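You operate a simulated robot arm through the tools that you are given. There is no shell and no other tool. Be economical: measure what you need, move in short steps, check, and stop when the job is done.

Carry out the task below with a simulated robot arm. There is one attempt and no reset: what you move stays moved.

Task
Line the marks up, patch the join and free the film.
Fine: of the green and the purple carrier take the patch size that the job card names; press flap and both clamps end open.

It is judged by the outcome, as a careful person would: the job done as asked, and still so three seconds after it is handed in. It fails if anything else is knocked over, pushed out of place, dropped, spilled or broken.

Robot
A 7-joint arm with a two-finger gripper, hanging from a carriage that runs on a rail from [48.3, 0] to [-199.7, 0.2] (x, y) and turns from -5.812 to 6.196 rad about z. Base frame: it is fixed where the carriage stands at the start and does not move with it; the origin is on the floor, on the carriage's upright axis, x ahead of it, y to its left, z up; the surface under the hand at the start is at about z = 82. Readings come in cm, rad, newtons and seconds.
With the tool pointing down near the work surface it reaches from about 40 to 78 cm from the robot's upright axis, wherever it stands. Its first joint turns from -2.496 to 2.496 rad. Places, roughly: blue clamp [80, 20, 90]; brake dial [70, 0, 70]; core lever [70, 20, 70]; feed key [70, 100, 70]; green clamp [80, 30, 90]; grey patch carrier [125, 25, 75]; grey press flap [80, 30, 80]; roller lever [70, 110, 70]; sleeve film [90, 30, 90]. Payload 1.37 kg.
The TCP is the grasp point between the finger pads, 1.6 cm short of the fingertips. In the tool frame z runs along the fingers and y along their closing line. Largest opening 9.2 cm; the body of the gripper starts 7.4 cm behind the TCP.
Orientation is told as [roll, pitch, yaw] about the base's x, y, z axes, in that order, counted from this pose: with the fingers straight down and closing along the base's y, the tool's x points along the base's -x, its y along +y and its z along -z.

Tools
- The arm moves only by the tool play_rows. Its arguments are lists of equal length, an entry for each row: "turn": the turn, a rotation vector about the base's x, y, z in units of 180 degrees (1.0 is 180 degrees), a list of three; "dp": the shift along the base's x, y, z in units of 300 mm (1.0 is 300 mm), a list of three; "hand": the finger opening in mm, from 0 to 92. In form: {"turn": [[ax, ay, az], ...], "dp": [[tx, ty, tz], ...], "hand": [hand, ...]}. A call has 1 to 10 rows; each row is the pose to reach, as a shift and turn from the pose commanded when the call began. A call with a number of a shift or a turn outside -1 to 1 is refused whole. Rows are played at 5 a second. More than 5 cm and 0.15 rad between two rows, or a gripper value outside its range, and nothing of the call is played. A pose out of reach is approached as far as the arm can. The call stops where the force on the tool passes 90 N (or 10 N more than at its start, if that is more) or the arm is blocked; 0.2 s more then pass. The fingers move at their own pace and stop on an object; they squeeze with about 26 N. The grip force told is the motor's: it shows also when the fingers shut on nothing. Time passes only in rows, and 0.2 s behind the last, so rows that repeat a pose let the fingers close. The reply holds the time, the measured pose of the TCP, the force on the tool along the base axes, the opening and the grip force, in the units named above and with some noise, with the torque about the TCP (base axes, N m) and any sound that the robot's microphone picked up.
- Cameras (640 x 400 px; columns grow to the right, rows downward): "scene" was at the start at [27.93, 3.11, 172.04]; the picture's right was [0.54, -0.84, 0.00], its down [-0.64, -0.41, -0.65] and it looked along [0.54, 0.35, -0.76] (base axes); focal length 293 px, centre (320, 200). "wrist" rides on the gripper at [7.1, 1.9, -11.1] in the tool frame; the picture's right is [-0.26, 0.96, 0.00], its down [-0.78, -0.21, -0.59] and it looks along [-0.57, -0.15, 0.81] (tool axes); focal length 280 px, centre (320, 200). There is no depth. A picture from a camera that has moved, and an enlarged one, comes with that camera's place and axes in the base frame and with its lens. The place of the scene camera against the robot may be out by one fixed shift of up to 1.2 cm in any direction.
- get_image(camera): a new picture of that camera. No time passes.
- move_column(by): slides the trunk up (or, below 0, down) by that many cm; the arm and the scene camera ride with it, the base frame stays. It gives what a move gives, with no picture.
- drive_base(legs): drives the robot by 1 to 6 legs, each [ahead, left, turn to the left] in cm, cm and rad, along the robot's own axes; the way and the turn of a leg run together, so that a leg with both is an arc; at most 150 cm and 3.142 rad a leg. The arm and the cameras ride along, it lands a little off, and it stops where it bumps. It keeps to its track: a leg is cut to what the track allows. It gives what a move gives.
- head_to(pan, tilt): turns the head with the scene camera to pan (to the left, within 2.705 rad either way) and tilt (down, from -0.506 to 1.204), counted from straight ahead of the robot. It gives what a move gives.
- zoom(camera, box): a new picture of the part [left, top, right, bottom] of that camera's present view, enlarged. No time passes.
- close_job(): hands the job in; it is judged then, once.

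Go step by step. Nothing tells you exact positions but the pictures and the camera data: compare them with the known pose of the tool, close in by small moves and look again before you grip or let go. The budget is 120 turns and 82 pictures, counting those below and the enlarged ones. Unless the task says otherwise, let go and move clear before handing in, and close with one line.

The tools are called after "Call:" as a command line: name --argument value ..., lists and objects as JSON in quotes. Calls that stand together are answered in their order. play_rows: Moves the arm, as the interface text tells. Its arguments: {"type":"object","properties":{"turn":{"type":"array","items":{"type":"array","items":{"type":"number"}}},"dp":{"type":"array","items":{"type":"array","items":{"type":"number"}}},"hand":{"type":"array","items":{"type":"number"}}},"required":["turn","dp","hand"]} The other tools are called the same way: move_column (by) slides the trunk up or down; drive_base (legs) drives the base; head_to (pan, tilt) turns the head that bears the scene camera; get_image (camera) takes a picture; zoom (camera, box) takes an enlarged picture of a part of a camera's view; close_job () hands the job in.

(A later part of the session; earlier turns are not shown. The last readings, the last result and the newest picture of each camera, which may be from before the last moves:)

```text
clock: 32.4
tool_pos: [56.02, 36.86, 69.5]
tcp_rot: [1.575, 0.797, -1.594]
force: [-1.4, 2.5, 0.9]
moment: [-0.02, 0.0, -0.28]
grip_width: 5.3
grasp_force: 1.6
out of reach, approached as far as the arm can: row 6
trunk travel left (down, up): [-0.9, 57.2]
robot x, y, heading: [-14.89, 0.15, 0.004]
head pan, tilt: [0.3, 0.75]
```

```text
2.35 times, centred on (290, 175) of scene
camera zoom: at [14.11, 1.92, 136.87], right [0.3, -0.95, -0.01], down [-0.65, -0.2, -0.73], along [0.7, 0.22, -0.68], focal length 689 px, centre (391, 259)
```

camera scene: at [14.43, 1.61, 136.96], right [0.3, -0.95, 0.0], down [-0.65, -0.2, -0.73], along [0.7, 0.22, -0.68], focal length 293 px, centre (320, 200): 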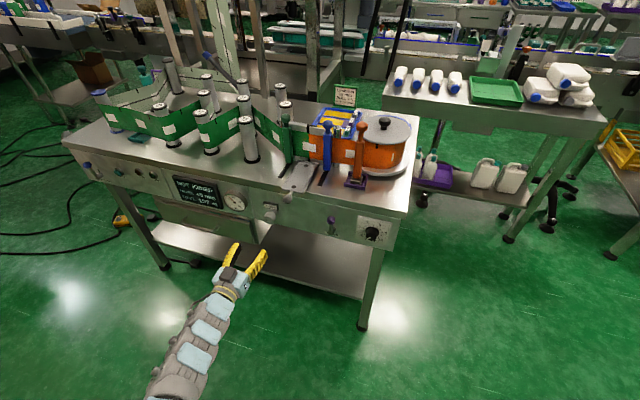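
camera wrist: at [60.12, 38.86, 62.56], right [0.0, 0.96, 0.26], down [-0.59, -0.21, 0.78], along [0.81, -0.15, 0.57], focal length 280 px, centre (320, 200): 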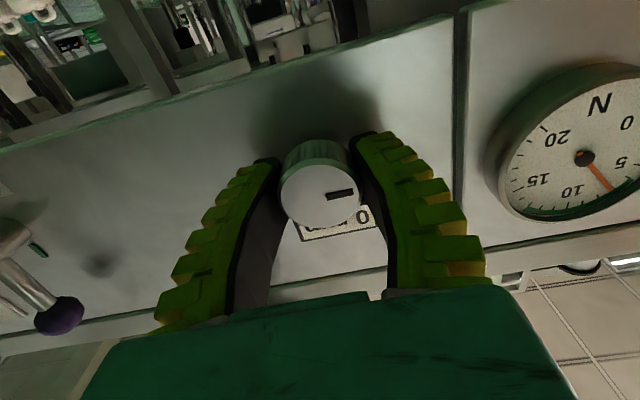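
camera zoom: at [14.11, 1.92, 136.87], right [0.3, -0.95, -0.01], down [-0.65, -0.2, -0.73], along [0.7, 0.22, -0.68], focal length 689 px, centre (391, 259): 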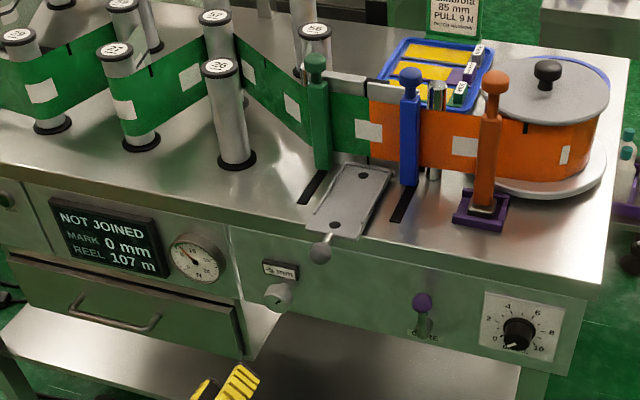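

All good. Now retreat, raise the trunk, and bring the gripper back to pointing down with its closing line along x.

Call:
drive_base --legs '[[-10, 0, 0]]'

Call:
move_column --by 40

Call:
play_rows --turn '[[0.045, 0, 0], [0.09, 0, 0], [0.135, 0, 0], [0.18, 0, 0], [0.225, 0, 0], [0.27, 0, 0], [0.315, 0, 0], [0.36, 0, 0], [0.405, 0, 0], [0.45, 0, 0]]' --dp '[[0, 0, 0], [0, 0, 0], [0, 0, 0], [0, 0, 0], [0, 0, 0], [0, 0, 0], [0, 0, 0], [0, 0, 0], [0, 0, 0], [0, 0, 0]]' --hand '[50, 50, 50, 50, 50, 50, 50, 50, 50, 50]'

Call:
play_rows --turn '[[0.045, 0, 0], [0.09, 0, 0], [0.135, 0, 0], [0.18, 0, 0], [0.225, 0, 0], [0.27, 0, 0], [0.295, 0, 0], [0.295, 0, 0]]' --dp '[[0, 0, 0], [0, 0, 0], [0, 0, 0], [0, 0, 0], [0, 0, 0], [0, 0, 0], [0, 0, 0], [0, 0, 0]]' --hand '[50, 50, 50, 50, 50, 50, 50, 50]'

```text
clock: 33.5
tool_pos: [46.65, 35.83, 69.65]
tcp_rot: [1.582, 0.792, -1.595]
force: [0.0, -0.2, 0.2]
moment: [-0.01, -0.02, 0.01]
grip_width: 5.29
grasp_force: 1.9
trunk travel left (down, up): [-0.9, 57.2]
robot x, y, heading: [-24.96, -0.04, -0.0]
head pan, tilt: [0.3, 0.75]
```

```text
clock: 37.4
tool_pos: [46.72, 35.77, 109.64]
tcp_rot: [1.584, 0.791, -1.591]
force: [0.1, -0.1, -1.0]
moment: [-0.01, -0.01, 0.0]
grip_width: 5.29
grasp_force: 2.1
trunk travel left (down, up): [-40.9, 17.2]
robot x, y, heading: [-24.85, 0.15, 0.002]
head pan, tilt: [0.3, 0.75]
```

```text
clock: 39.6
tool_pos: [46.83, 35.84, 109.57]
tcp_rot: [-1.52, 0.936, 1.596]
force: [0.3, 0.4, 0.4]
moment: [-0.01, 0.02, -0.02]
grip_width: 5.28
grasp_force: 1.9
trunk travel left (down, up): [-40.9, 17.2]
robot x, y, heading: [-25.36, 0.11, 0.003]
head pan, tilt: [0.3, 0.75]
```

```text
clock: 41.4
tool_pos: [46.81, 35.86, 109.61]
tcp_rot: [-1.543, 0.008, 1.587]
force: [0.2, 0.7, -0.2]
moment: [-0.01, -0.01, 0.03]
grip_width: 5.3
grasp_force: 2.3
trunk travel left (down, up): [-40.9, 17.2]
robot x, y, heading: [-24.9, 0.04, 0.002]
head pan, tilt: [0.3, 0.75]
```

Now pitch the fingers down (+90° about y), moving slightly forward so the arm has room.

Call:
play_rows --turn '[[0, 0.045, 0], [0, 0.09, 0], [0, 0.135, 0], [0, 0.18, 0], [0, 0.225, 0], [0, 0.27, 0], [0, 0.315, 0], [0, 0.36, 0], [0, 0.405, 0], [0, 0.45, 0]]' --dp '[[0.01, 0, 0.01], [0.02, 0, 0.03], [0.03, 0, 0.05], [0.04, 0, 0.07], [0.05, 0, 0.09], [0.06, 0, 0.11], [0.07, 0, 0.13], [0.08, 0, 0.15], [0.09, 0, 0.17], [0.1, 0, 0.2]]' --hand '[60, 60, 60, 60, 60, 60, 60, 60, 60, 60]'

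Call:
play_rows --turn '[[0, 0.045, 0], [0, 0.05, 0], [0, 0.05, 0]]' --dp '[[0, 0, 0.1], [0, 0, 0.2], [0, 0, 0.3]]' --hand '[60, 60, 60]'

```text
clock: 43.6
tool_pos: [49.81, 35.97, 115.57]
tcp_rot: [-0.128, -0.014, 1.584]
force: [-0.6, 0.0, 0.2]
moment: [-0.03, 0.01, 0.01]
grip_width: 6.25
grasp_force: 1.3
out of reach, approached as far as the arm can: row 1, 2, 3, 4, 5, 6, 7
trunk travel left (down, up): [-40.9, 17.2]
robot x, y, heading: [-25.22, -0.09, 0.001]
head pan, tilt: [0.3, 0.75]
```

```text
clock: 44.4
tool_pos: [49.16, 35.45, 121.45]
tcp_rot: [0.03, -0.015, 1.58]
force: [0.0, -0.1, 0.2]
moment: [0.0, 0.01, -0.05]
grip_width: 6.25
grasp_force: 1.6
out of reach, approached as far as the arm can: row 2, 3
trunk travel left (down, up): [-40.9, 17.2]
robot x, y, heading: [-25.13, 0.13, -0.001]
head pan, tilt: [0.3, 0.75]
```

Hand down at yaw 90°. Raise a bit and drive forward over the bench, then look at the tray.

Call:
move_column --by 8

Call:
drive_base --legs '[[62, 0, 0]]'

Call:
get_image --camera "wrist"

```text
clock: 45.5
tool_pos: [49.31, 35.56, 129.31]
tcp_rot: [0.029, -0.013, 1.579]
force: [0.2, 0.9, -0.6]
moment: [0.0, -0.02, 0.0]
grip_width: 6.24
grasp_force: 1.3
trunk travel left (down, up): [-48.9, 9.2]
robot x, y, heading: [-24.92, -0.14, -0.003]
head pan, tilt: [0.3, 0.75]
```

```text
clock: 49.0
tool_pos: [110.24, 33.89, 129.49]
tcp_rot: [0.028, -0.016, 1.56]
force: [-0.2, 0.5, 0.5]
moment: [-0.04, 0.0, 0.0]
grip_width: 6.26
grasp_force: 1.9
trunk travel left (down, up): [-48.9, 9.2]
robot x, y, heading: [35.62, -0.19, -0.023]
head pan, tilt: [0.3, 0.75]
```

```text
42 pictures are left
camera wrist: at [108.59, 26.78, 140.48], right [-0.96, 0.27, 0.03], down [0.24, 0.77, 0.59], along [0.14, 0.58, -0.8], focal length 280 px, centre (320, 200)
```

wrist: 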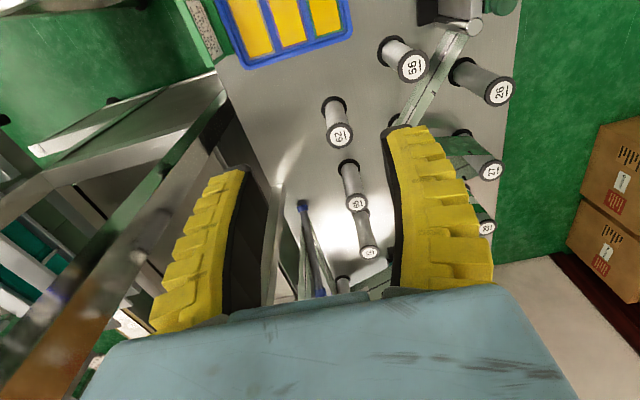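

The tray lies to the −y side of the view. Moving the hand toward y≈18 and down to z≈112, with a small levelling correction.

Call:
play_rows --turn '[[-0.009, 0.005, 0.003], [-0.009, 0.005, 0.003], [-0.009, 0.005, 0.003], [-0.009, 0.005, 0.003], [-0.009, 0.005, 0.003], [-0.009, 0.005, 0.003]]' --dp '[[0, -0.13, 0], [0, -0.27, -0.05], [0, -0.4, -0.15], [0, -0.53, -0.27], [0, -0.53, -0.42], [0, -0.53, -0.57]]' --hand '[60, 60, 60, 60, 60, 60]'

Call:
get_image --camera "wrist"

```text
refused: row 4 steps farther than a row can; nothing moved
```

```text
41 pictures are left
camera wrist: at [108.59, 26.78, 140.48], right [-0.96, 0.27, 0.03], down [0.24, 0.77, 0.59], along [0.14, 0.58, -0.8], focal length 280 px, centre (320, 200)
```

wrist: 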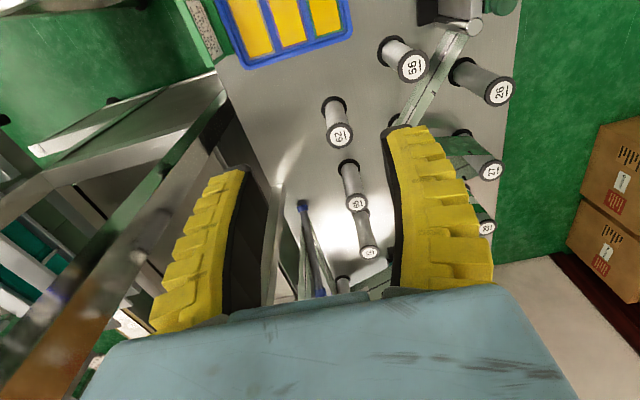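

One row stepped slightly too far; I'll use smaller steps.

Call:
play_rows --turn '[[-0.009, 0.005, 0.003], [-0.009, 0.005, 0.003], [-0.009, 0.005, 0.003], [-0.009, 0.005, 0.003], [-0.009, 0.005, 0.003], [-0.009, 0.005, 0.003], [-0.009, 0.005, 0.003], [-0.009, 0.005, 0.003]]' --dp '[[0, -0.13, 0], [0, -0.26, -0.05], [0, -0.39, -0.12], [0, -0.5, -0.22], [0, -0.55, -0.35], [0, -0.55, -0.48], [0, -0.55, -0.57], [0, -0.55, -0.57]]' --hand '[60, 60, 60, 60, 60, 60, 60, 60]'

Call:
get_image --camera "wrist"

```text
clock: 50.8
tool_pos: [110.33, 17.08, 112.28]
tcp_rot: [0.044, 0.015, 1.568]
force: [0.0, 0.5, 1.4]
moment: [-0.02, 0.03, 0.01]
grip_width: 6.22
grasp_force: 1.9
trunk travel left (down, up): [-48.9, 9.2]
robot x, y, heading: [34.83, 0.09, -0.02]
head pan, tilt: [0.3, 0.75]
```

```text
40 pictures are left
camera wrist: at [108.91, 10.15, 123.58], right [-0.96, 0.26, 0.04], down [0.24, 0.79, 0.57], along [0.12, 0.56, -0.82], focal length 280 px, centre (320, 200)
```

wrist: 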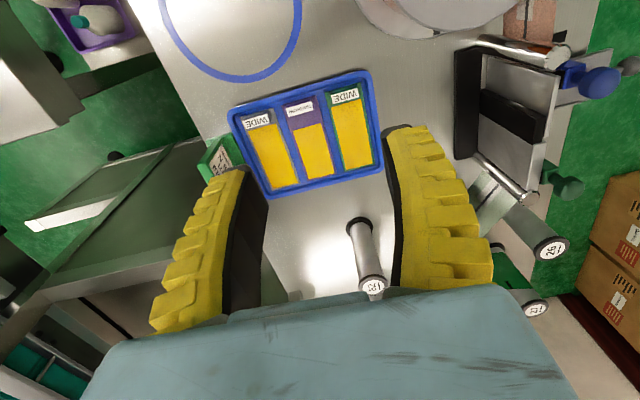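

The tray is in full view. Zooming on the carriers to measure the label blocks and gaps.

Call:
zoom --camera "wrist" --box '[220, 60, 400, 200]'

```text
2.86 times, centred on (310, 130) of wrist
camera zoom: at [108.91, 10.15, 123.58], right [-0.96, 0.26, 0.04], down [0.24, 0.79, 0.57], along [0.12, 0.56, -0.82], focal length 801 px, centre (349, 400)
```

zoom: 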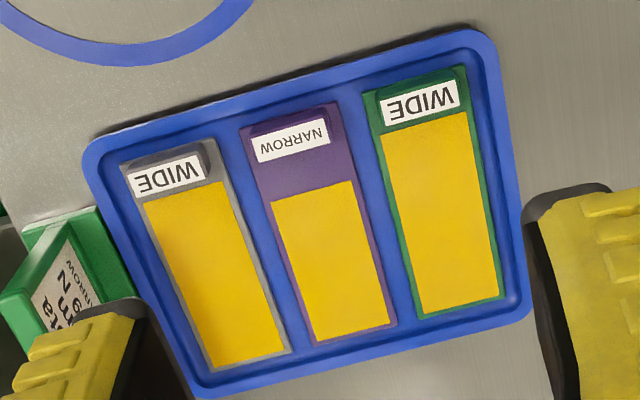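

Purple NARROW block centre is about (113.05, 21.0), 3.9 cm wide across x, with ~1.7–2 cm gaps to its neighbours. Hover above it with a 5 cm opening and re-check.

Call:
play_rows --turn '[[0.005, -0.014, 0], [0.005, -0.014, 0], [0.005, -0.014, 0], [0.005, -0.014, 0], [0.005, -0.014, 0], [0.005, -0.014, 0]]' --dp '[[0.04, 0.06, -0.12], [0.09, 0.13, -0.24], [0.09, 0.137, -0.38], [0.09, 0.137, -0.52], [0.09, 0.137, -0.65], [0.09, 0.137, -0.65]]' --hand '[50, 50, 50, 50, 50, 50]'

Call:
get_image --camera "wrist"

```text
clock: 52.2
tool_pos: [109.02, 21.17, 96.67]
tcp_rot: [-0.001, -0.001, 1.57]
force: [0.1, 0.8, 0.9]
moment: [-0.02, 0.02, 0.0]
grip_width: 5.27
grasp_force: 1.9
out of reach, approached as far as the arm can: row 2, 3, 4, 5, 6
trunk travel left (down, up): [-48.9, 9.2]
robot x, y, heading: [35.49, 0.28, -0.018]
head pan, tilt: [0.3, 0.75]
```

```text
38 pictures are left
camera wrist: at [107.15, 14.11, 107.61], right [-0.97, 0.26, 0.0], down [0.21, 0.78, 0.59], along [0.15, 0.57, -0.81], focal length 280 px, centre (320, 200)
```

wrist: 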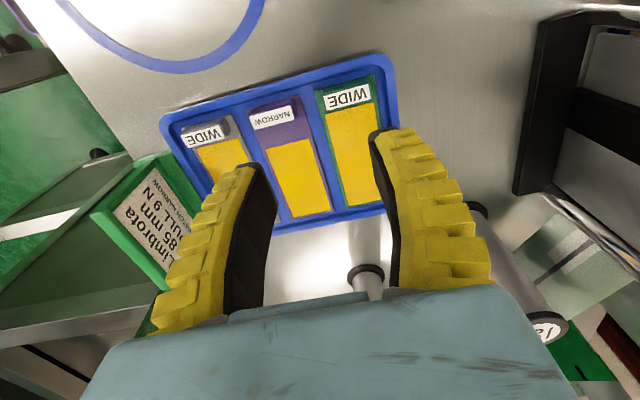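

The arm is at its far reach; I'll lift a bit, drive the carriage forward 6 cm and lower the trunk.

Call:
play_rows --turn '[[0, 0, 0], [0, 0, 0], [0, 0, 0]]' --dp '[[-0.03, 0, 0.15], [-0.06, 0, 0.3], [-0.06, 0, 0.3]]' --hand '[50, 50, 50]'

Call:
drive_base --legs '[[7, 0, 0.018]]'

Call:
move_column --by -10

Call:
get_image --camera "wrist"

```text
clock: 53.0
tool_pos: [107.3, 20.94, 105.66]
tcp_rot: [0.003, -0.002, 1.572]
force: [0.5, -0.5, -1.0]
moment: [0.01, -0.04, 0.01]
grip_width: 5.31
grasp_force: 2.6
trunk travel left (down, up): [-48.9, 9.2]
robot x, y, heading: [35.61, -0.26, -0.02]
head pan, tilt: [0.3, 0.75]
```

```text
clock: 54.0
tool_pos: [113.64, 22.34, 105.64]
tcp_rot: [-0.001, 0.0, 1.59]
force: [0.8, -0.8, -0.4]
moment: [0.0, -0.02, 0.01]
grip_width: 5.28
grasp_force: 2.5
trunk travel left (down, up): [-48.9, 9.2]
robot x, y, heading: [41.57, -0.14, 0.003]
head pan, tilt: [0.3, 0.75]
```

```text
clock: 55.3
tool_pos: [113.56, 22.35, 95.72]
tcp_rot: [0.0, -0.003, 1.591]
force: [0.2, -0.4, 0.0]
moment: [0.03, 0.01, -0.01]
grip_width: 5.27
grasp_force: 1.8
trunk travel left (down, up): [-38.9, 19.2]
robot x, y, heading: [42.2, 0.44, 0.004]
head pan, tilt: [0.3, 0.75]
```

```text
37 pictures are left
camera wrist: at [111.82, 15.24, 106.81], right [-0.97, 0.24, 0.0], down [0.2, 0.78, 0.59], along [0.14, 0.57, -0.81], focal length 280 px, centre (320, 200)
```

wrist: 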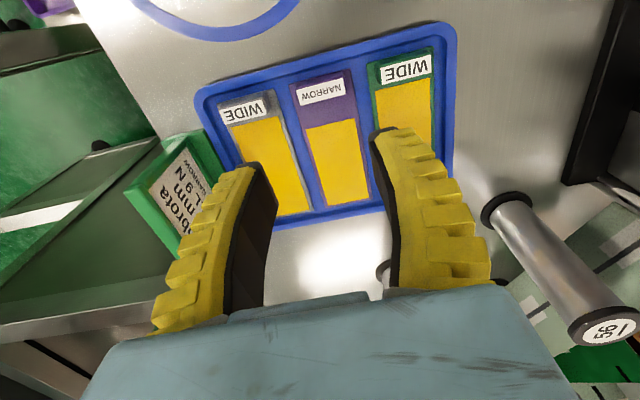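

Label block at about (113.05, 20.9, 86). Aligning and descending to just above it.

Call:
play_rows --turn '[[0, 0, -0.0065], [0, 0, -0.0065], [0, 0, -0.0065], [0, 0, -0.0065]]' --dp '[[-0.017, -0.045, 0], [-0.017, -0.045, -0.11], [-0.017, -0.045, -0.2], [-0.017, -0.045, -0.2]]' --hand '[50, 50, 50, 50]'

Call:
get_image --camera "wrist"

```text
clock: 56.3
tool_pos: [112.88, 20.95, 89.76]
tcp_rot: [-0.001, -0.001, 1.57]
force: [-0.7, -0.5, -0.6]
moment: [-0.01, 0.0, 0.0]
grip_width: 5.31
grasp_force: 1.9
trunk travel left (down, up): [-38.9, 19.2]
robot x, y, heading: [41.76, -0.07, -0.002]
head pan, tilt: [0.3, 0.75]
```

```text
36 pictures are left
camera wrist: at [111.0, 13.88, 100.74], right [-0.96, 0.26, 0.0], down [0.21, 0.78, 0.59], along [0.16, 0.57, -0.81], focal length 280 px, centre (320, 200)
```

wrist: 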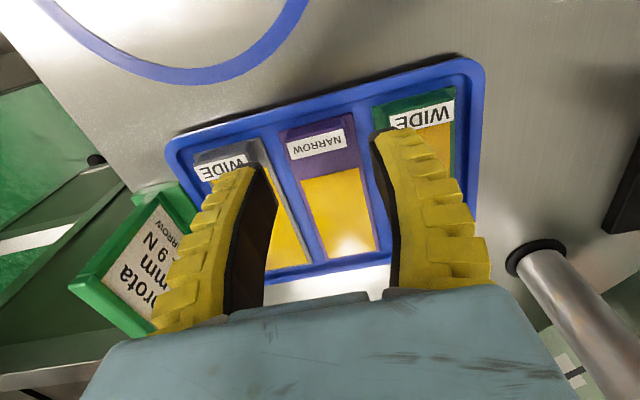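

Narrow the opening slightly for the gaps and descend 2.3 cm.

Call:
play_rows --turn '[[0, 0, 0], [0, 0, 0], [0, 0, 0], [0, 0, 0]]' --dp '[[0.006, 0, 0], [0.006, 0, -0.04], [0.006, 0, -0.08], [0.006, 0, -0.08]]' --hand '[44, 44, 44, 44]'

Call:
get_image --camera "wrist"

```text
clock: 57.3
tool_pos: [113.37, 20.68, 87.29]
tcp_rot: [-0.001, -0.002, 1.568]
force: [0.6, -0.5, 0.7]
moment: [0.04, -0.01, 0.0]
grip_width: 4.71
grasp_force: 2.3
trunk travel left (down, up): [-38.9, 19.2]
robot x, y, heading: [41.91, -0.01, 0.003]
head pan, tilt: [0.3, 0.75]
```

```text
35 pictures are left
camera wrist: at [111.38, 13.69, 98.38], right [-0.96, 0.26, 0.0], down [0.21, 0.78, 0.59], along [0.16, 0.57, -0.81], focal length 280 px, centre (320, 200)
```

wrist: 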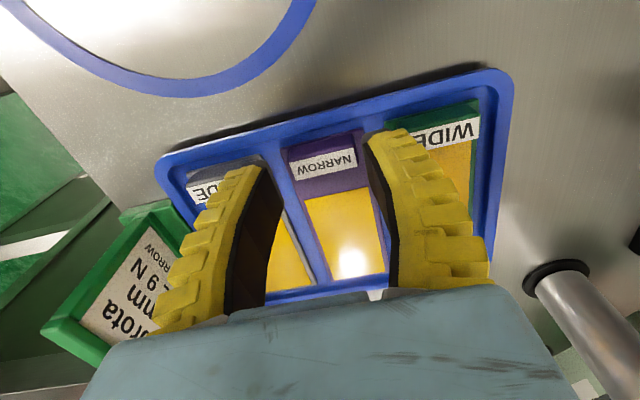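

Fingers straddle the block; a close zoom to check clearance and height.

Call:
zoom --camera "wrist" --box '[230, 110, 420, 230]'

```text
3.33 times, centred on (325, 170) of wrist
camera zoom: at [111.38, 13.69, 98.38], right [-0.96, 0.26, 0.0], down [0.21, 0.78, 0.59], along [0.16, 0.57, -0.81], focal length 935 px, centre (303, 300)
```

zoom: 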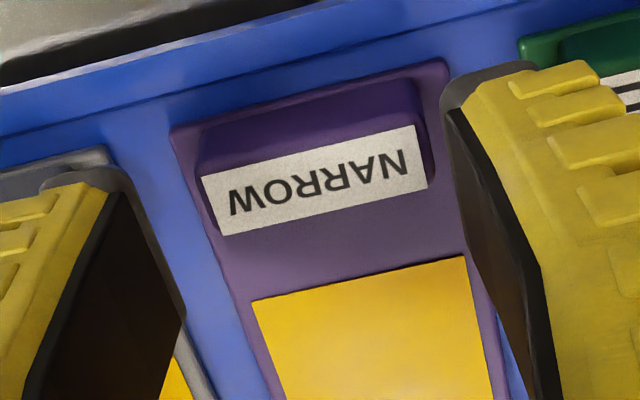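

Shift 0.25 cm in −x, lower 0.9 cm and close on the block.

Call:
play_rows --turn '[[0, 0, 0], [0, 0, 0], [0, 0, 0]]' --dp '[[-0.008, 0.008, 0], [-0.008, 0.008, -0.03], [-0.008, 0.008, -0.03]]' --hand '[44, 44, 44]'

Call:
play_rows --turn '[[0, 0, 0], [0, 0, 0], [0, 0, 0]]' --dp '[[0, 0, 0], [0, 0, 0], [0, 0, 0]]' --hand '[20, 20, 20]'

Call:
zoom --camera "wrist" --box '[160, 60, 520, 300]'

```text
clock: 58.1
tool_pos: [112.94, 21.18, 86.36]
tcp_rot: [0.0, 0.0, 1.57]
force: [0.2, 0.1, -0.4]
moment: [-0.02, 0.01, 0.02]
grip_width: 4.69
grasp_force: 2.1
trunk travel left (down, up): [-38.9, 19.2]
robot x, y, heading: [42.12, -0.08, 0.001]
head pan, tilt: [0.3, 0.75]
```

```text
clock: 58.9
tool_pos: [112.91, 21.15, 86.4]
tcp_rot: [-0.001, -0.002, 1.569]
force: [-0.1, -0.7, 0.1]
moment: [0.01, 0.0, 0.02]
grip_width: 2.4
grasp_force: 2.7
trunk travel left (down, up): [-38.9, 19.2]
robot x, y, heading: [41.91, -0.25, 0.003]
head pan, tilt: [0.3, 0.75]
```

```text
1.67 times, centred on (340, 180) of wrist
camera zoom: at [111.04, 14.01, 97.49], right [-0.96, 0.26, 0.0], down [0.21, 0.78, 0.59], along [0.15, 0.57, -0.81], focal length 467 px, centre (287, 233)
```

zoom: 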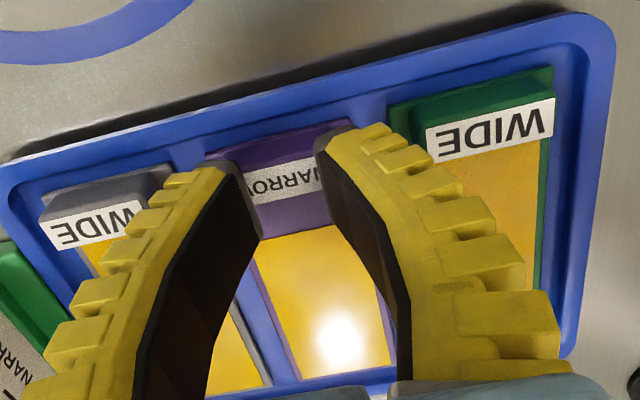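

The fingers closed above the block, so the block is lower than thought. Reopen, descend in small steps and check.

Call:
play_rows --turn '[[0, 0, 0], [0, 0, 0], [0, 0, 0], [0, 0, 0]]' --dp '[[0, 0, 0], [0.004, 0.008, 0], [0.004, 0.008, -0.04], [0.004, 0.008, -0.04]]' --hand '[44, 44, 44, 44]'

Call:
zoom --camera "wrist" --box '[160, 60, 520, 300]'

```text
clock: 59.9
tool_pos: [113.19, 21.45, 85.22]
tcp_rot: [-0.001, -0.003, 1.57]
force: [0.3, 0.1, 0.3]
moment: [0.03, -0.03, -0.01]
grip_width: 4.72
grasp_force: 2.3
trunk travel left (down, up): [-38.9, 19.2]
robot x, y, heading: [42.02, -0.4, 0.0]
head pan, tilt: [0.3, 0.75]
```

```text
1.67 times, centred on (340, 180) of wrist
camera zoom: at [111.18, 14.32, 96.34], right [-0.96, 0.26, 0.0], down [0.21, 0.78, 0.59], along [0.16, 0.57, -0.81], focal length 467 px, centre (287, 233)
```

zoom: 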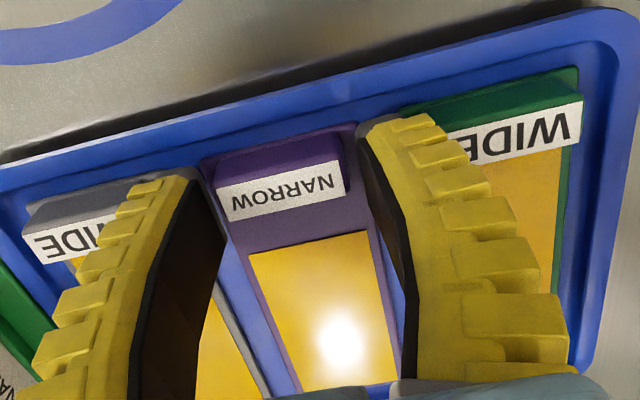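

Block centre is nearer (113.5, 21.8). Shift, lower 0.8 cm, and try to close.

Call:
play_rows --turn '[[0, 0, 0], [0, 0, 0], [0, 0, 0], [0, 0, 0], [0, 0, 0]]' --dp '[[0.008, 0.006, 0], [0.008, 0.006, -0.027], [0.008, 0.006, -0.027], [0.008, 0.006, -0.027], [0.008, 0.006, -0.027]]' --hand '[46, 46, 46, 20, 20]'

Call:
zoom --camera "wrist" --box '[160, 60, 520, 300]'

```text
clock: 61.1
tool_pos: [113.46, 21.66, 84.58]
tcp_rot: [-0.001, -0.004, 1.57]
force: [-2.8, -0.5, 10.0]
moment: [-0.02, 0.03, -0.01]
grip_width: 3.4
grasp_force: 25.9
trunk travel left (down, up): [-38.9, 19.2]
robot x, y, heading: [41.74, 0.11, 0.001]
head pan, tilt: [0.3, 0.75]
```

```text
1.67 times, centred on (340, 180) of wrist
camera zoom: at [111.54, 14.55, 95.65], right [-0.96, 0.26, 0.0], down [0.21, 0.78, 0.59], along [0.16, 0.57, -0.81], focal length 467 px, centre (287, 233)
```

zoom: 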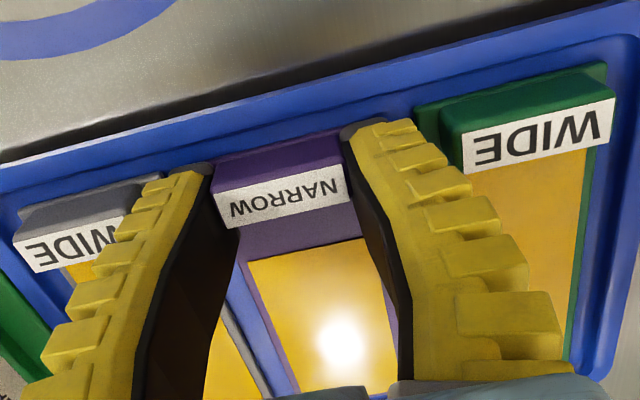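

The block is gripped at 3.4 cm with 26 N. Lift slowly and check.

Call:
play_rows --turn '[[0, 0, 0], [0, 0, 0], [0, 0, 0], [0, 0, 0], [0, 0, 0], [0, 0, 0], [0, 0, 0]]' --dp '[[0, 0, 0.03], [0, 0, 0.08], [0, 0, 0.16], [0, 0, 0.28], [0, 0, 0.42], [0, 0, 0.56], [0, 0, 0.6]]' --hand '[10, 10, 10, 10, 10, 10, 10]'

Call:
get_image --camera "wrist"

Call:
get_image --camera "scene"

```text
clock: 62.7
tool_pos: [113.22, 22.0, 102.39]
tcp_rot: [0.0, -0.003, 1.572]
force: [-0.7, 0.4, -0.7]
moment: [-0.05, -0.01, 0.0]
grip_width: 3.25
grasp_force: 26.0
trunk travel left (down, up): [-38.9, 19.2]
robot x, y, heading: [42.1, -0.17, 0.004]
head pan, tilt: [0.3, 0.75]
```

```text
30 pictures are left
camera wrist: at [111.29, 14.92, 113.5], right [-0.97, 0.26, 0.0], down [0.21, 0.78, 0.59], along [0.15, 0.57, -0.81], focal length 280 px, centre (320, 200)
```

wrist: 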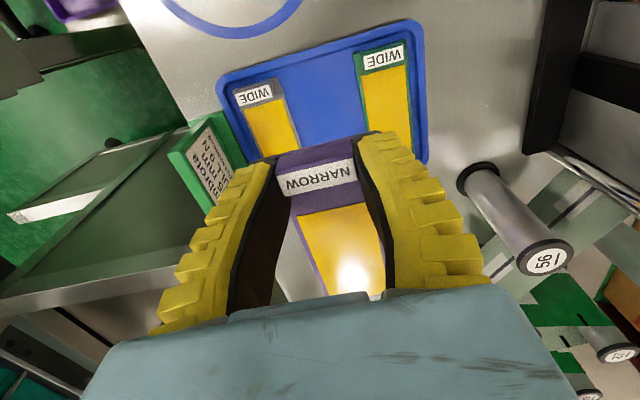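

```text
29 pictures are left
camera scene: at [71.29, 1.48, 174.97], right [0.3, -0.95, 0.0], down [-0.65, -0.2, -0.73], along [0.7, 0.22, -0.68], focal length 293 px, centre (320, 200)
```

scene: 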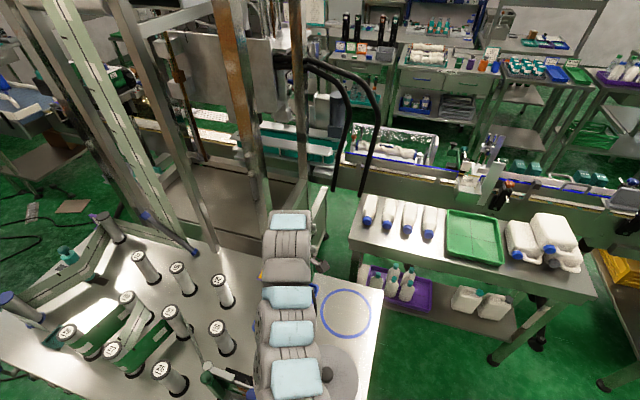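

The purple NARROW carrier is held level and the rest of the tray is undisturbed. Lift to z≈113, back the carriage off, and rotate −90° so the label end faces the robot.

Call:
play_rows --turn '[[0, 0, 0], [0, 0, 0], [0, 0, 0], [0, 0, 0]]' --dp '[[0, 0, 0.12], [0, 0, 0.25], [0, 0, 0.38], [0, 0, 0.38]]' --hand '[10, 10, 10, 10]'

Call:
drive_base --legs '[[-36, 0, 0]]'

Call:
play_rows --turn '[[0, 0, -0.045], [0, 0, -0.09], [0, 0, -0.135], [0, 0, -0.18], [0, 0, -0.225], [0, 0, -0.27], [0, 0, -0.315], [0, 0, -0.36], [0, 0, -0.405], [0, 0, -0.45]]' --dp '[[-0.02, 0.02, 0], [-0.04, 0.04, 0], [-0.06, 0.06, 0], [-0.08, 0.08, 0], [-0.1, 0.1, 0], [-0.12, 0.12, 0], [-0.14, 0.14, 0], [-0.16, 0.16, 0], [-0.18, 0.18, 0], [-0.18, 0.2, 0]]' --hand '[10, 10, 10, 10, 10, 10, 10, 10, 10, 10]'

```text
clock: 63.7
tool_pos: [113.4, 21.39, 113.71]
tcp_rot: [0.001, -0.001, 1.569]
force: [-0.2, 0.0, 0.4]
moment: [-0.01, 0.0, -0.04]
grip_width: 3.27
grasp_force: 26.6
trunk travel left (down, up): [-38.9, 19.2]
robot x, y, heading: [42.39, 0.16, -0.004]
head pan, tilt: [0.3, 0.75]
```

```text
clock: 66.0
tool_pos: [77.4, 21.71, 113.66]
tcp_rot: [0.001, -0.001, 1.573]
force: [-0.2, 1.1, 0.2]
moment: [-0.01, 0.02, 0.01]
grip_width: 3.25
grasp_force: 26.3
trunk travel left (down, up): [-38.9, 19.2]
robot x, y, heading: [5.89, -0.1, 0.006]
head pan, tilt: [0.3, 0.75]
```

```text
clock: 68.2
tool_pos: [73.31, 26.84, 109.71]
tcp_rot: [-0.001, -0.002, 0.156]
force: [-0.4, -0.5, 0.3]
moment: [0.03, 0.02, -0.01]
grip_width: 3.26
grasp_force: 25.8
out of reach, approached as far as the arm can: row 5, 6, 7, 8, 9, 10
trunk travel left (down, up): [-38.9, 19.2]
robot x, y, heading: [6.4, 0.03, -0.0]
head pan, tilt: [0.3, 0.75]
```

Close-in reach limit at this height; I'll back the carriage 5 cm more, finish the turn and look.

Call:
drive_base --legs '[[-5, 0, 0]]'

Call:
play_rows --turn '[[0, 0, -0.025], [0, 0, -0.05], [0, 0, -0.05]]' --dp '[[0.08, 0.03, -0.03], [0.13, 0.06, -0.07], [0.13, 0.06, -0.12]]' --hand '[10, 10, 10]'

Call:
get_image --camera "wrist"

```text
clock: 69.1
tool_pos: [68.47, 26.68, 109.75]
tcp_rot: [0.0, -0.002, 0.157]
force: [-0.3, -0.7, -0.3]
moment: [-0.01, 0.0, -0.02]
grip_width: 3.25
grasp_force: 26.8
trunk travel left (down, up): [-38.9, 19.2]
robot x, y, heading: [1.02, -0.0, 0.001]
head pan, tilt: [0.3, 0.75]
```

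```text
clock: 69.9
tool_pos: [72.35, 28.41, 106.26]
tcp_rot: [0.001, -0.003, 0.0]
force: [-0.5, 0.7, -0.6]
moment: [0.03, 0.03, -0.01]
grip_width: 3.27
grasp_force: 26.2
trunk travel left (down, up): [-38.9, 19.2]
robot x, y, heading: [1.27, 0.06, 0.003]
head pan, tilt: [0.3, 0.75]
```

```text
28 pictures are left
camera wrist: at [65.26, 30.36, 117.22], right [0.26, 0.96, 0.0], down [0.78, -0.21, 0.59], along [0.57, -0.15, -0.81], focal length 280 px, centre (320, 200)
```

wrist: 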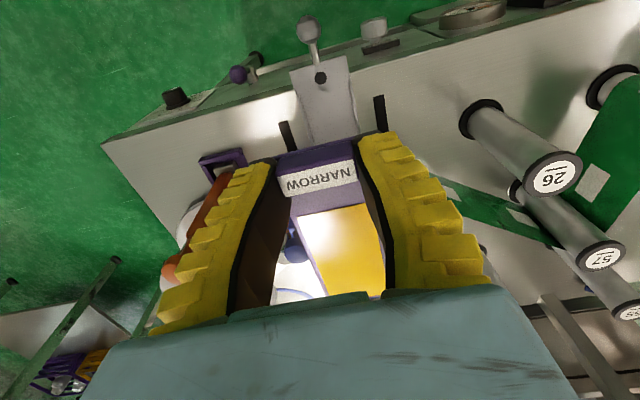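

The carrier is turned correctly, label end toward the robot; the flap axis is at y≈28.5. Lower to z≈90 and check from both cameras.

Call:
play_rows --turn '[[0, 0, 0], [0, 0, 0], [0, 0, 0], [0, 0, 0], [0, 0, 0]]' --dp '[[0, 0.003, -0.13], [0, 0.003, -0.27], [0, 0.003, -0.41], [0, 0.003, -0.54], [0, 0.003, -0.54]]' --hand '[10, 10, 10, 10, 10]'

Call:
get_image --camera "wrist"

Call:
get_image --camera "scene"

```text
clock: 71.1
tool_pos: [72.61, 28.84, 90.0]
tcp_rot: [0.002, -0.003, 0.001]
force: [0.2, -0.7, -0.3]
moment: [-0.03, 0.03, -0.01]
grip_width: 3.29
grasp_force: 26.1
trunk travel left (down, up): [-38.9, 19.2]
robot x, y, heading: [1.41, 0.21, 0.004]
head pan, tilt: [0.3, 0.75]
```

```text
27 pictures are left
camera wrist: at [65.46, 30.77, 100.96], right [0.26, 0.97, 0.0], down [0.78, -0.21, 0.59], along [0.57, -0.15, -0.81], focal length 280 px, centre (320, 200)
```

wrist: 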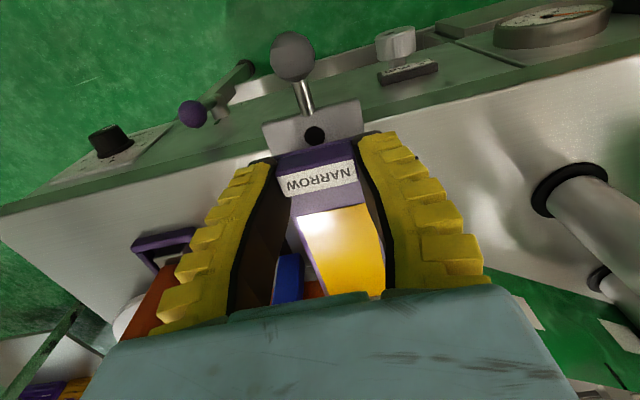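

```text
26 pictures are left
camera scene: at [30.37, 1.49, 174.97], right [0.3, -0.95, 0.0], down [-0.65, -0.2, -0.73], along [0.7, 0.22, -0.68], focal length 293 px, centre (320, 200)
```

scene: 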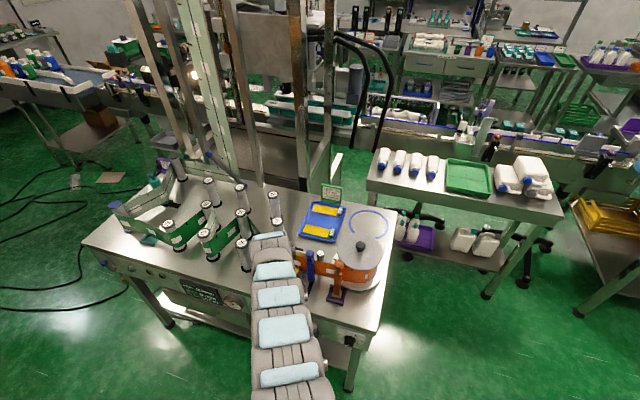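

Flap centre line is y≈28.4 with the pocket from x≈71 to 84.6. Shift to (72.5, 28.42) and lower gently.

Call:
play_rows --turn '[[0, 0, 0], [0, 0, 0], [0, 0, 0], [0, 0, 0]]' --dp '[[-0.003, -0.014, 0], [-0.003, -0.014, -0.06], [-0.003, -0.014, -0.13], [-0.003, -0.014, -0.13]]' --hand '[10, 10, 10, 10]'

Call:
zoom --camera "wrist" --box '[220, 60, 420, 300]'

```text
clock: 72.1
tool_pos: [71.95, 28.21, 86.06]
tcp_rot: [0.002, -0.001, 0.002]
force: [0.0, -0.2, -1.2]
moment: [0.01, -0.02, -0.01]
grip_width: 3.23
grasp_force: 26.8
out of reach, approached as far as the arm can: row 3, 4
trunk travel left (down, up): [-38.9, 19.2]
robot x, y, heading: [1.02, -0.12, -0.005]
head pan, tilt: [0.3, 0.75]
```

```text
1.67 times, centred on (320, 180) of wrist
camera zoom: at [64.82, 30.18, 97.23], right [0.26, 0.97, 0.0], down [0.78, -0.21, 0.59], along [0.57, -0.15, -0.81], focal length 467 px, centre (320, 233)
```

zoom: 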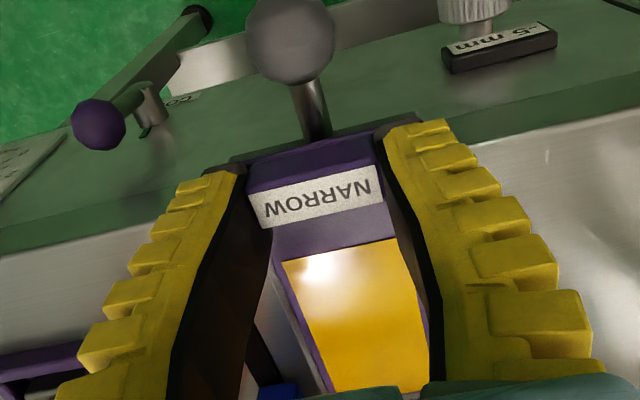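

I'll lower the last bit with the trunk in small steps, which keeps the arm's shape.

Call:
play_rows --turn '[[0, 0, 0], [0, 0, 0]]' --dp '[[0.01, 0.007, 0], [0.01, 0.007, 0]]' --hand '[10, 10]'

Call:
move_column --by -0.7

Call:
move_column --by -0.4

```text
clock: 72.7
tool_pos: [71.89, 28.32, 86.27]
tcp_rot: [0.0, -0.002, 0.0]
force: [0.7, 0.6, -0.3]
moment: [0.01, 0.04, 0.04]
grip_width: 3.25
grasp_force: 26.3
out of reach, approached as far as the arm can: row 1
trunk travel left (down, up): [-38.9, 19.2]
robot x, y, heading: [1.37, 0.41, -0.001]
head pan, tilt: [0.3, 0.75]
```

```text
clock: 73.3
tool_pos: [71.94, 28.2, 85.48]
tcp_rot: [0.0, 0.002, 0.0]
force: [0.4, -0.2, 0.1]
moment: [0.0, 0.04, -0.01]
grip_width: 3.27
grasp_force: 26.0
trunk travel left (down, up): [-38.2, 19.9]
robot x, y, heading: [0.95, -0.33, 0.001]
head pan, tilt: [0.3, 0.75]
```

```text
clock: 73.8
tool_pos: [72.14, 28.32, 85.39]
tcp_rot: [0.002, -0.004, -0.001]
force: [-2.6, -1.5, 19.0]
moment: [-0.03, 0.14, 0.04]
grip_width: 3.48
grasp_force: 25.7
trunk travel left (down, up): [-37.8, 20.3]
robot x, y, heading: [1.0, -0.0, 0.002]
head pan, tilt: [0.3, 0.75]
```

Contact at z≈85.4 with 19 N. Look whether the carrier lies flat between the rails.

Call:
zoom --camera "wrist" --box '[220, 90, 420, 300]'

Call:
zoom --camera "scene" --box '[240, 220, 360, 330]'

```text
1.90 times, centred on (320, 195) of wrist
camera zoom: at [65.05, 30.29, 96.48], right [0.26, 0.97, 0.0], down [0.78, -0.21, 0.59], along [0.57, -0.15, -0.81], focal length 534 px, centre (320, 210)
```

zoom: 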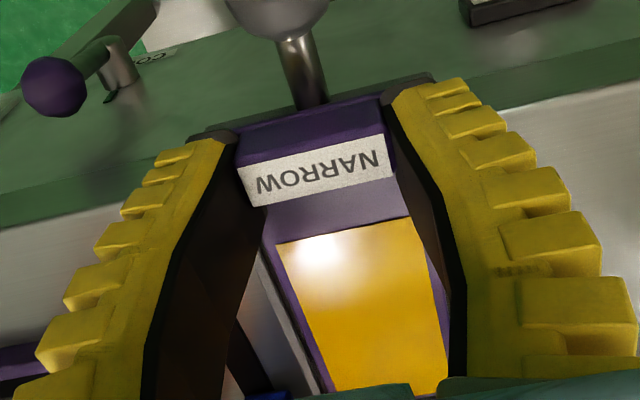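

```text
3.64 times, centred on (300, 275) of scene
camera zoom: at [30.42, 1.5, 173.93], right [0.3, -0.95, 0.0], down [-0.65, -0.2, -0.73], along [0.7, 0.22, -0.68], focal length 1066 px, centre (393, -73)
```

zoom: 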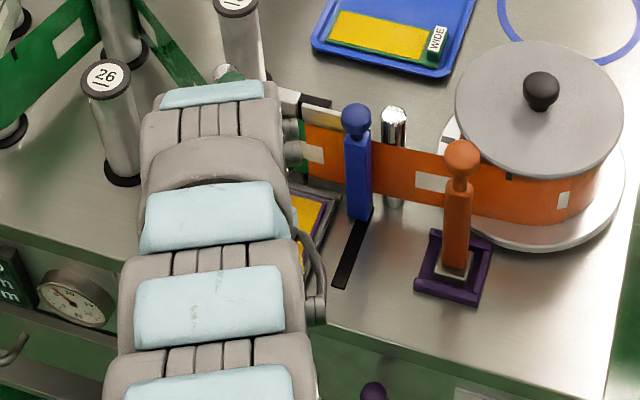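

It appears to sit between the rails. Open gently and rise, then inspect.

Call:
play_rows --turn '[[0, 0, 0], [0, 0, 0], [0, 0, 0], [0, 0, 0], [0, 0, 0], [0, 0, 0]]' --dp '[[0, 0, 0], [0, 0, 0.0], [0, 0, 0.03], [0, 0, 0.12], [0, 0, 0.26], [0, 0, 0.4]]' --hand '[48, 48, 48, 48, 48, 48]'

Call:
get_image --camera "wrist"

```text
clock: 75.2
tool_pos: [72.06, 28.53, 97.21]
tcp_rot: [-0.001, -0.001, 0.0]
force: [0.2, -0.7, -1.3]
moment: [0.04, -0.01, 0.04]
grip_width: 5.11
grasp_force: 2.0
trunk travel left (down, up): [-37.8, 20.3]
robot x, y, heading: [1.41, 0.01, 0.003]
head pan, tilt: [0.3, 0.75]
```

```text
22 pictures are left
camera wrist: at [65.09, 30.42, 108.27], right [0.26, 0.96, 0.0], down [0.78, -0.21, 0.59], along [0.57, -0.15, -0.81], focal length 280 px, centre (320, 200)
```

wrist: 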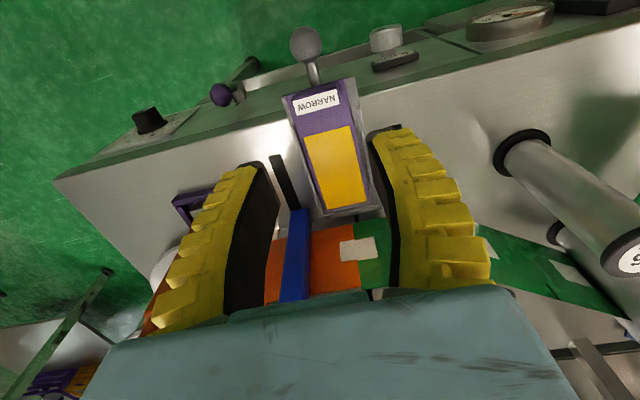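

Call:
zoom --camera "wrist" --box '[250, 20, 410, 230]'

```text
1.90 times, centred on (330, 125) of wrist
camera zoom: at [65.09, 30.42, 108.27], right [0.26, 0.96, 0.0], down [0.78, -0.21, 0.59], along [0.57, -0.15, -0.81], focal length 534 px, centre (301, 343)
```

zoom: 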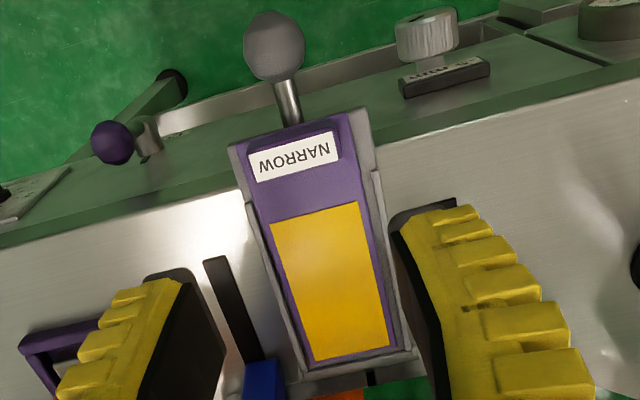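

The carrier sits neatly in the flap pocket. Next I need to swing the flap up by its ball handle at about (68, 28.5, 82); I'll reposition the carriage so that the whole swing is in reach.

Call:
move_column --by 8

Call:
drive_base --legs '[[19, 0, 0]]'

Call:
play_rows --turn '[[0, 0, 0], [0, 0, 0], [0, 0, 0], [0, 0, 0], [0, 0, 0], [0, 0, 0]]' --dp '[[-0.13, 0, 0], [-0.26, 0, 0], [-0.39, 0, -0.03], [-0.52, 0, -0.08], [-0.65, 0, -0.14], [-0.76, 0, -0.2]]' --hand '[60, 60, 60, 60, 60, 60]'

Call:
get_image --camera "wrist"

```text
clock: 76.4
tool_pos: [72.11, 28.52, 105.2]
tcp_rot: [0.0, -0.002, 0.0]
force: [-0.2, 0.5, -0.5]
moment: [0.05, 0.0, 0.02]
grip_width: 5.1
grasp_force: 2.0
trunk travel left (down, up): [-45.8, 12.3]
robot x, y, heading: [1.27, -0.07, 0.003]
head pan, tilt: [0.3, 0.75]
```

```text
clock: 77.9
tool_pos: [90.85, 28.28, 105.12]
tcp_rot: [0.001, 0.0, -0.005]
force: [-0.4, 1.0, 0.2]
moment: [0.0, 0.01, 0.01]
grip_width: 5.1
grasp_force: 1.6
trunk travel left (down, up): [-45.8, 12.3]
robot x, y, heading: [19.51, 0.13, -0.001]
head pan, tilt: [0.3, 0.75]
```

```text
clock: 79.3
tool_pos: [68.08, 28.4, 99.37]
tcp_rot: [0.0, -0.001, -0.003]
force: [0.3, 0.8, 0.9]
moment: [0.0, 0.04, -0.01]
grip_width: 6.22
grasp_force: 2.2
trunk travel left (down, up): [-45.8, 12.3]
robot x, y, heading: [19.49, -0.03, -0.001]
head pan, tilt: [0.3, 0.75]
```

```text
20 pictures are left
camera wrist: at [61.0, 30.35, 110.42], right [0.26, 0.96, 0.0], down [0.78, -0.21, 0.59], along [0.57, -0.16, -0.81], focal length 280 px, centre (320, 200)
```

wrist: 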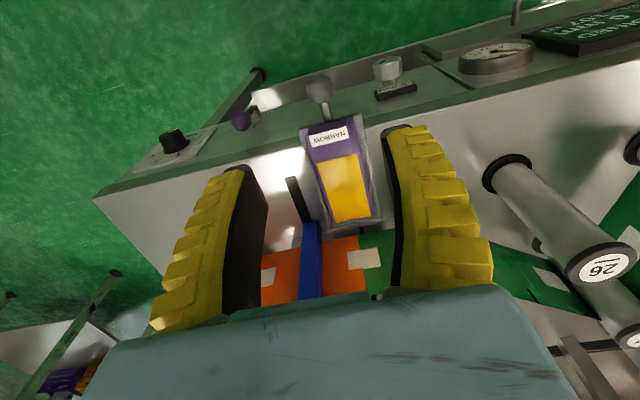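

Ball triangulates to (67.9, 28.3, 82.5). Descend around it and close.

Call:
play_rows --turn '[[0, 0, 0], [0, 0, 0], [0, 0, 0], [0, 0, 0], [0, 0, 0], [0, 0, 0], [0, 0, 0], [0, 0, 0]]' --dp '[[-0.003, -0.002, -0.14], [-0.003, -0.002, -0.28], [-0.003, -0.002, -0.42], [-0.003, -0.002, -0.56], [-0.003, -0.002, -0.56], [-0.003, -0.002, -0.56], [-0.003, -0.002, -0.56], [-0.003, -0.002, -0.56]]' --hand '[60, 60, 60, 60, 60, 25, 15, 15]'

Call:
get_image --camera "wrist"

```text
clock: 81.1
tool_pos: [67.86, 28.28, 82.49]
tcp_rot: [0.001, -0.002, -0.004]
force: [0.8, 3.2, -1.1]
moment: [-0.03, 0.08, -0.01]
grip_width: 2.13
grasp_force: 4.7
trunk travel left (down, up): [-45.8, 12.3]
robot x, y, heading: [19.5, -0.17, -0.001]
head pan, tilt: [0.3, 0.75]
```

```text
19 pictures are left
camera wrist: at [60.75, 30.21, 93.56], right [0.26, 0.96, 0.0], down [0.78, -0.21, 0.59], along [0.57, -0.15, -0.81], focal length 280 px, centre (320, 200)
```

wrist: 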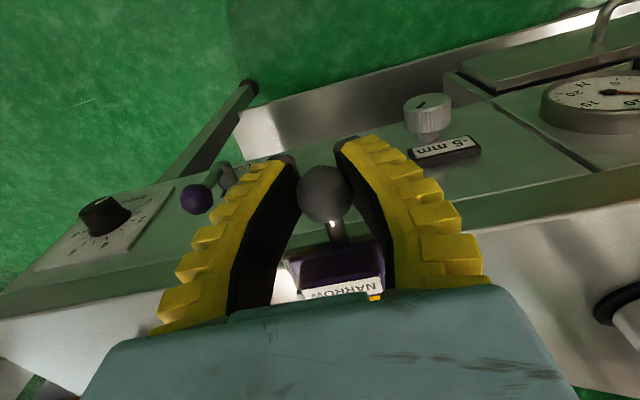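

The ball is centred between the pads. Squeeze and swing the flap up through the first 45° along a 17 cm arc about the hinge.

Call:
play_rows --turn '[[0, 0, 0], [0, 0, 0], [0, 0, 0], [0, 0, 0], [0, 0, 0], [0, 0, 0], [0, 0, 0], [0, 0, 0]]' --dp '[[0, 0, 0], [0, 0, 0], [0.007, 0, 0.089], [0.028, 0, 0.176], [0.062, 0, 0.259], [0.109, 0, 0.335], [0.167, 0, 0.403], [0.167, 0, 0.403]]' --hand '[5, 5, 5, 5, 5, 5, 5, 5]'

Call:
get_image --camera "wrist"

```text
clock: 82.9
tool_pos: [72.86, 28.43, 94.51]
tcp_rot: [0.001, -0.001, -0.003]
force: [3.2, 10.1, -4.4]
moment: [-0.04, -0.11, 0.02]
grip_width: 1.63
grasp_force: 7.7
trunk travel left (down, up): [-45.8, 12.3]
robot x, y, heading: [19.53, 0.07, 0.003]
head pan, tilt: [0.3, 0.75]
```

```text
18 pictures are left
camera wrist: at [65.78, 30.34, 105.59], right [0.26, 0.96, 0.0], down [0.78, -0.21, 0.59], along [0.57, -0.15, -0.81], focal length 280 px, centre (320, 200)
```

wrist: 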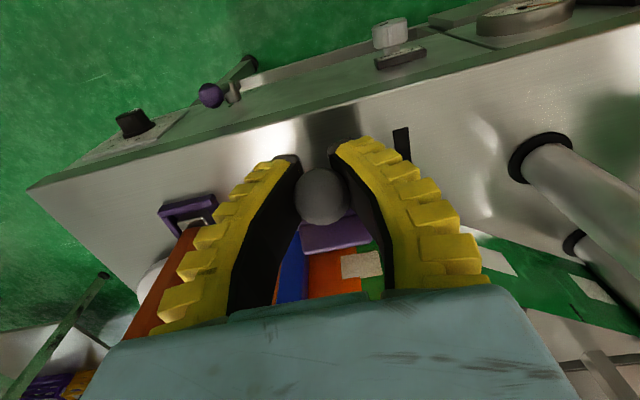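

Half-way up and holding. Continue to about 84°.

Call:
play_rows --turn '[[0, 0, 0], [0, 0, 0], [0, 0, 0], [0, 0, 0], [0, 0, 0], [0, 0, 0]]' --dp '[[0.034, 0, 0.03], [0.068, 0, 0.058], [0.144, 0, 0.105], [0.227, 0, 0.139], [0.314, 0, 0.16], [0.343, 0, 0.164]]' --hand '[5, 5, 5, 5, 5, 5]'

Call:
get_image --camera "wrist"

```text
clock: 84.3
tool_pos: [83.01, 28.3, 99.44]
tcp_rot: [0.001, 0.0, -0.001]
force: [0.2, 13.6, -5.3]
moment: [-0.09, 0.06, -0.04]
grip_width: 1.76
grasp_force: 9.4
trunk travel left (down, up): [-45.8, 12.3]
robot x, y, heading: [19.53, -0.22, 0.002]
head pan, tilt: [0.3, 0.75]
```

```text
17 pictures are left
camera wrist: at [75.99, 30.24, 110.56], right [0.26, 0.96, 0.0], down [0.78, -0.21, 0.59], along [0.57, -0.15, -0.81], focal length 280 px, centre (320, 200)
```

wrist: 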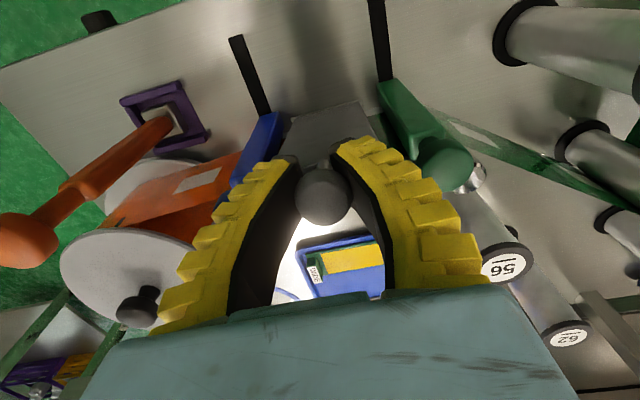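

The flap is nearly upright. Press it onward in small steps and watch the force.

Call:
play_rows --turn '[[0, 0, 0], [0, 0, 0], [0, 0, 0], [0, 0, 0]]' --dp '[[0.025, 0, 0.002], [0.05, 0, 0.003], [0.075, 0, 0.003], [0.075, 0, 0.003]]' --hand '[5, 5, 5, 5]'

Call:
play_rows --turn '[[0, 0, 0], [0, 0, 0], [0, 0, 0], [0, 0, 0]]' --dp '[[0.02, 0, 0], [0.04, 0, 0], [0.04, 0, 0], [0.04, 0, 0]]' --hand '[5, 5, 5, 5]'

Call:
get_image --camera "scene"

```text
clock: 85.3
tool_pos: [85.3, 28.31, 99.57]
tcp_rot: [0.004, 0.001, -0.002]
force: [-5.2, 12.7, -1.7]
moment: [-0.02, -0.05, 0.04]
grip_width: 1.67
grasp_force: 8.2
trunk travel left (down, up): [-45.8, 12.3]
robot x, y, heading: [19.67, -0.11, -0.005]
head pan, tilt: [0.3, 0.75]
```

```text
clock: 86.3
tool_pos: [86.85, 27.98, 99.72]
tcp_rot: [-0.002, -0.004, -0.005]
force: [1.7, 0.7, 0.5]
moment: [0.0, -0.03, -0.04]
grip_width: 1.04
grasp_force: 4.2
trunk travel left (down, up): [-45.8, 12.3]
robot x, y, heading: [19.83, -0.1, -0.0]
head pan, tilt: [0.3, 0.75]
```

```text
16 pictures are left
camera scene: at [48.93, 1.34, 181.89], right [0.29, -0.96, 0.0], down [-0.65, -0.2, -0.73], along [0.7, 0.22, -0.68], focal length 293 px, centre (320, 200)
```

scene: 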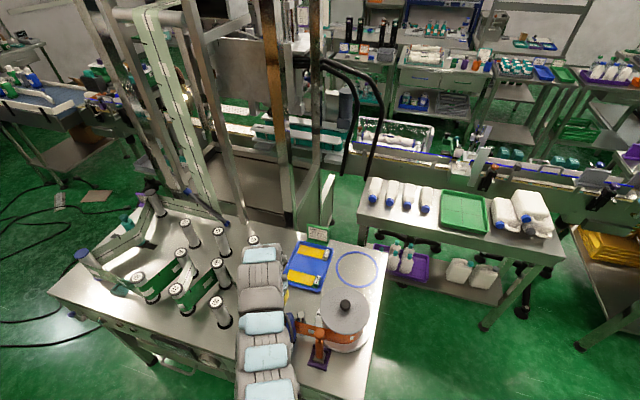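

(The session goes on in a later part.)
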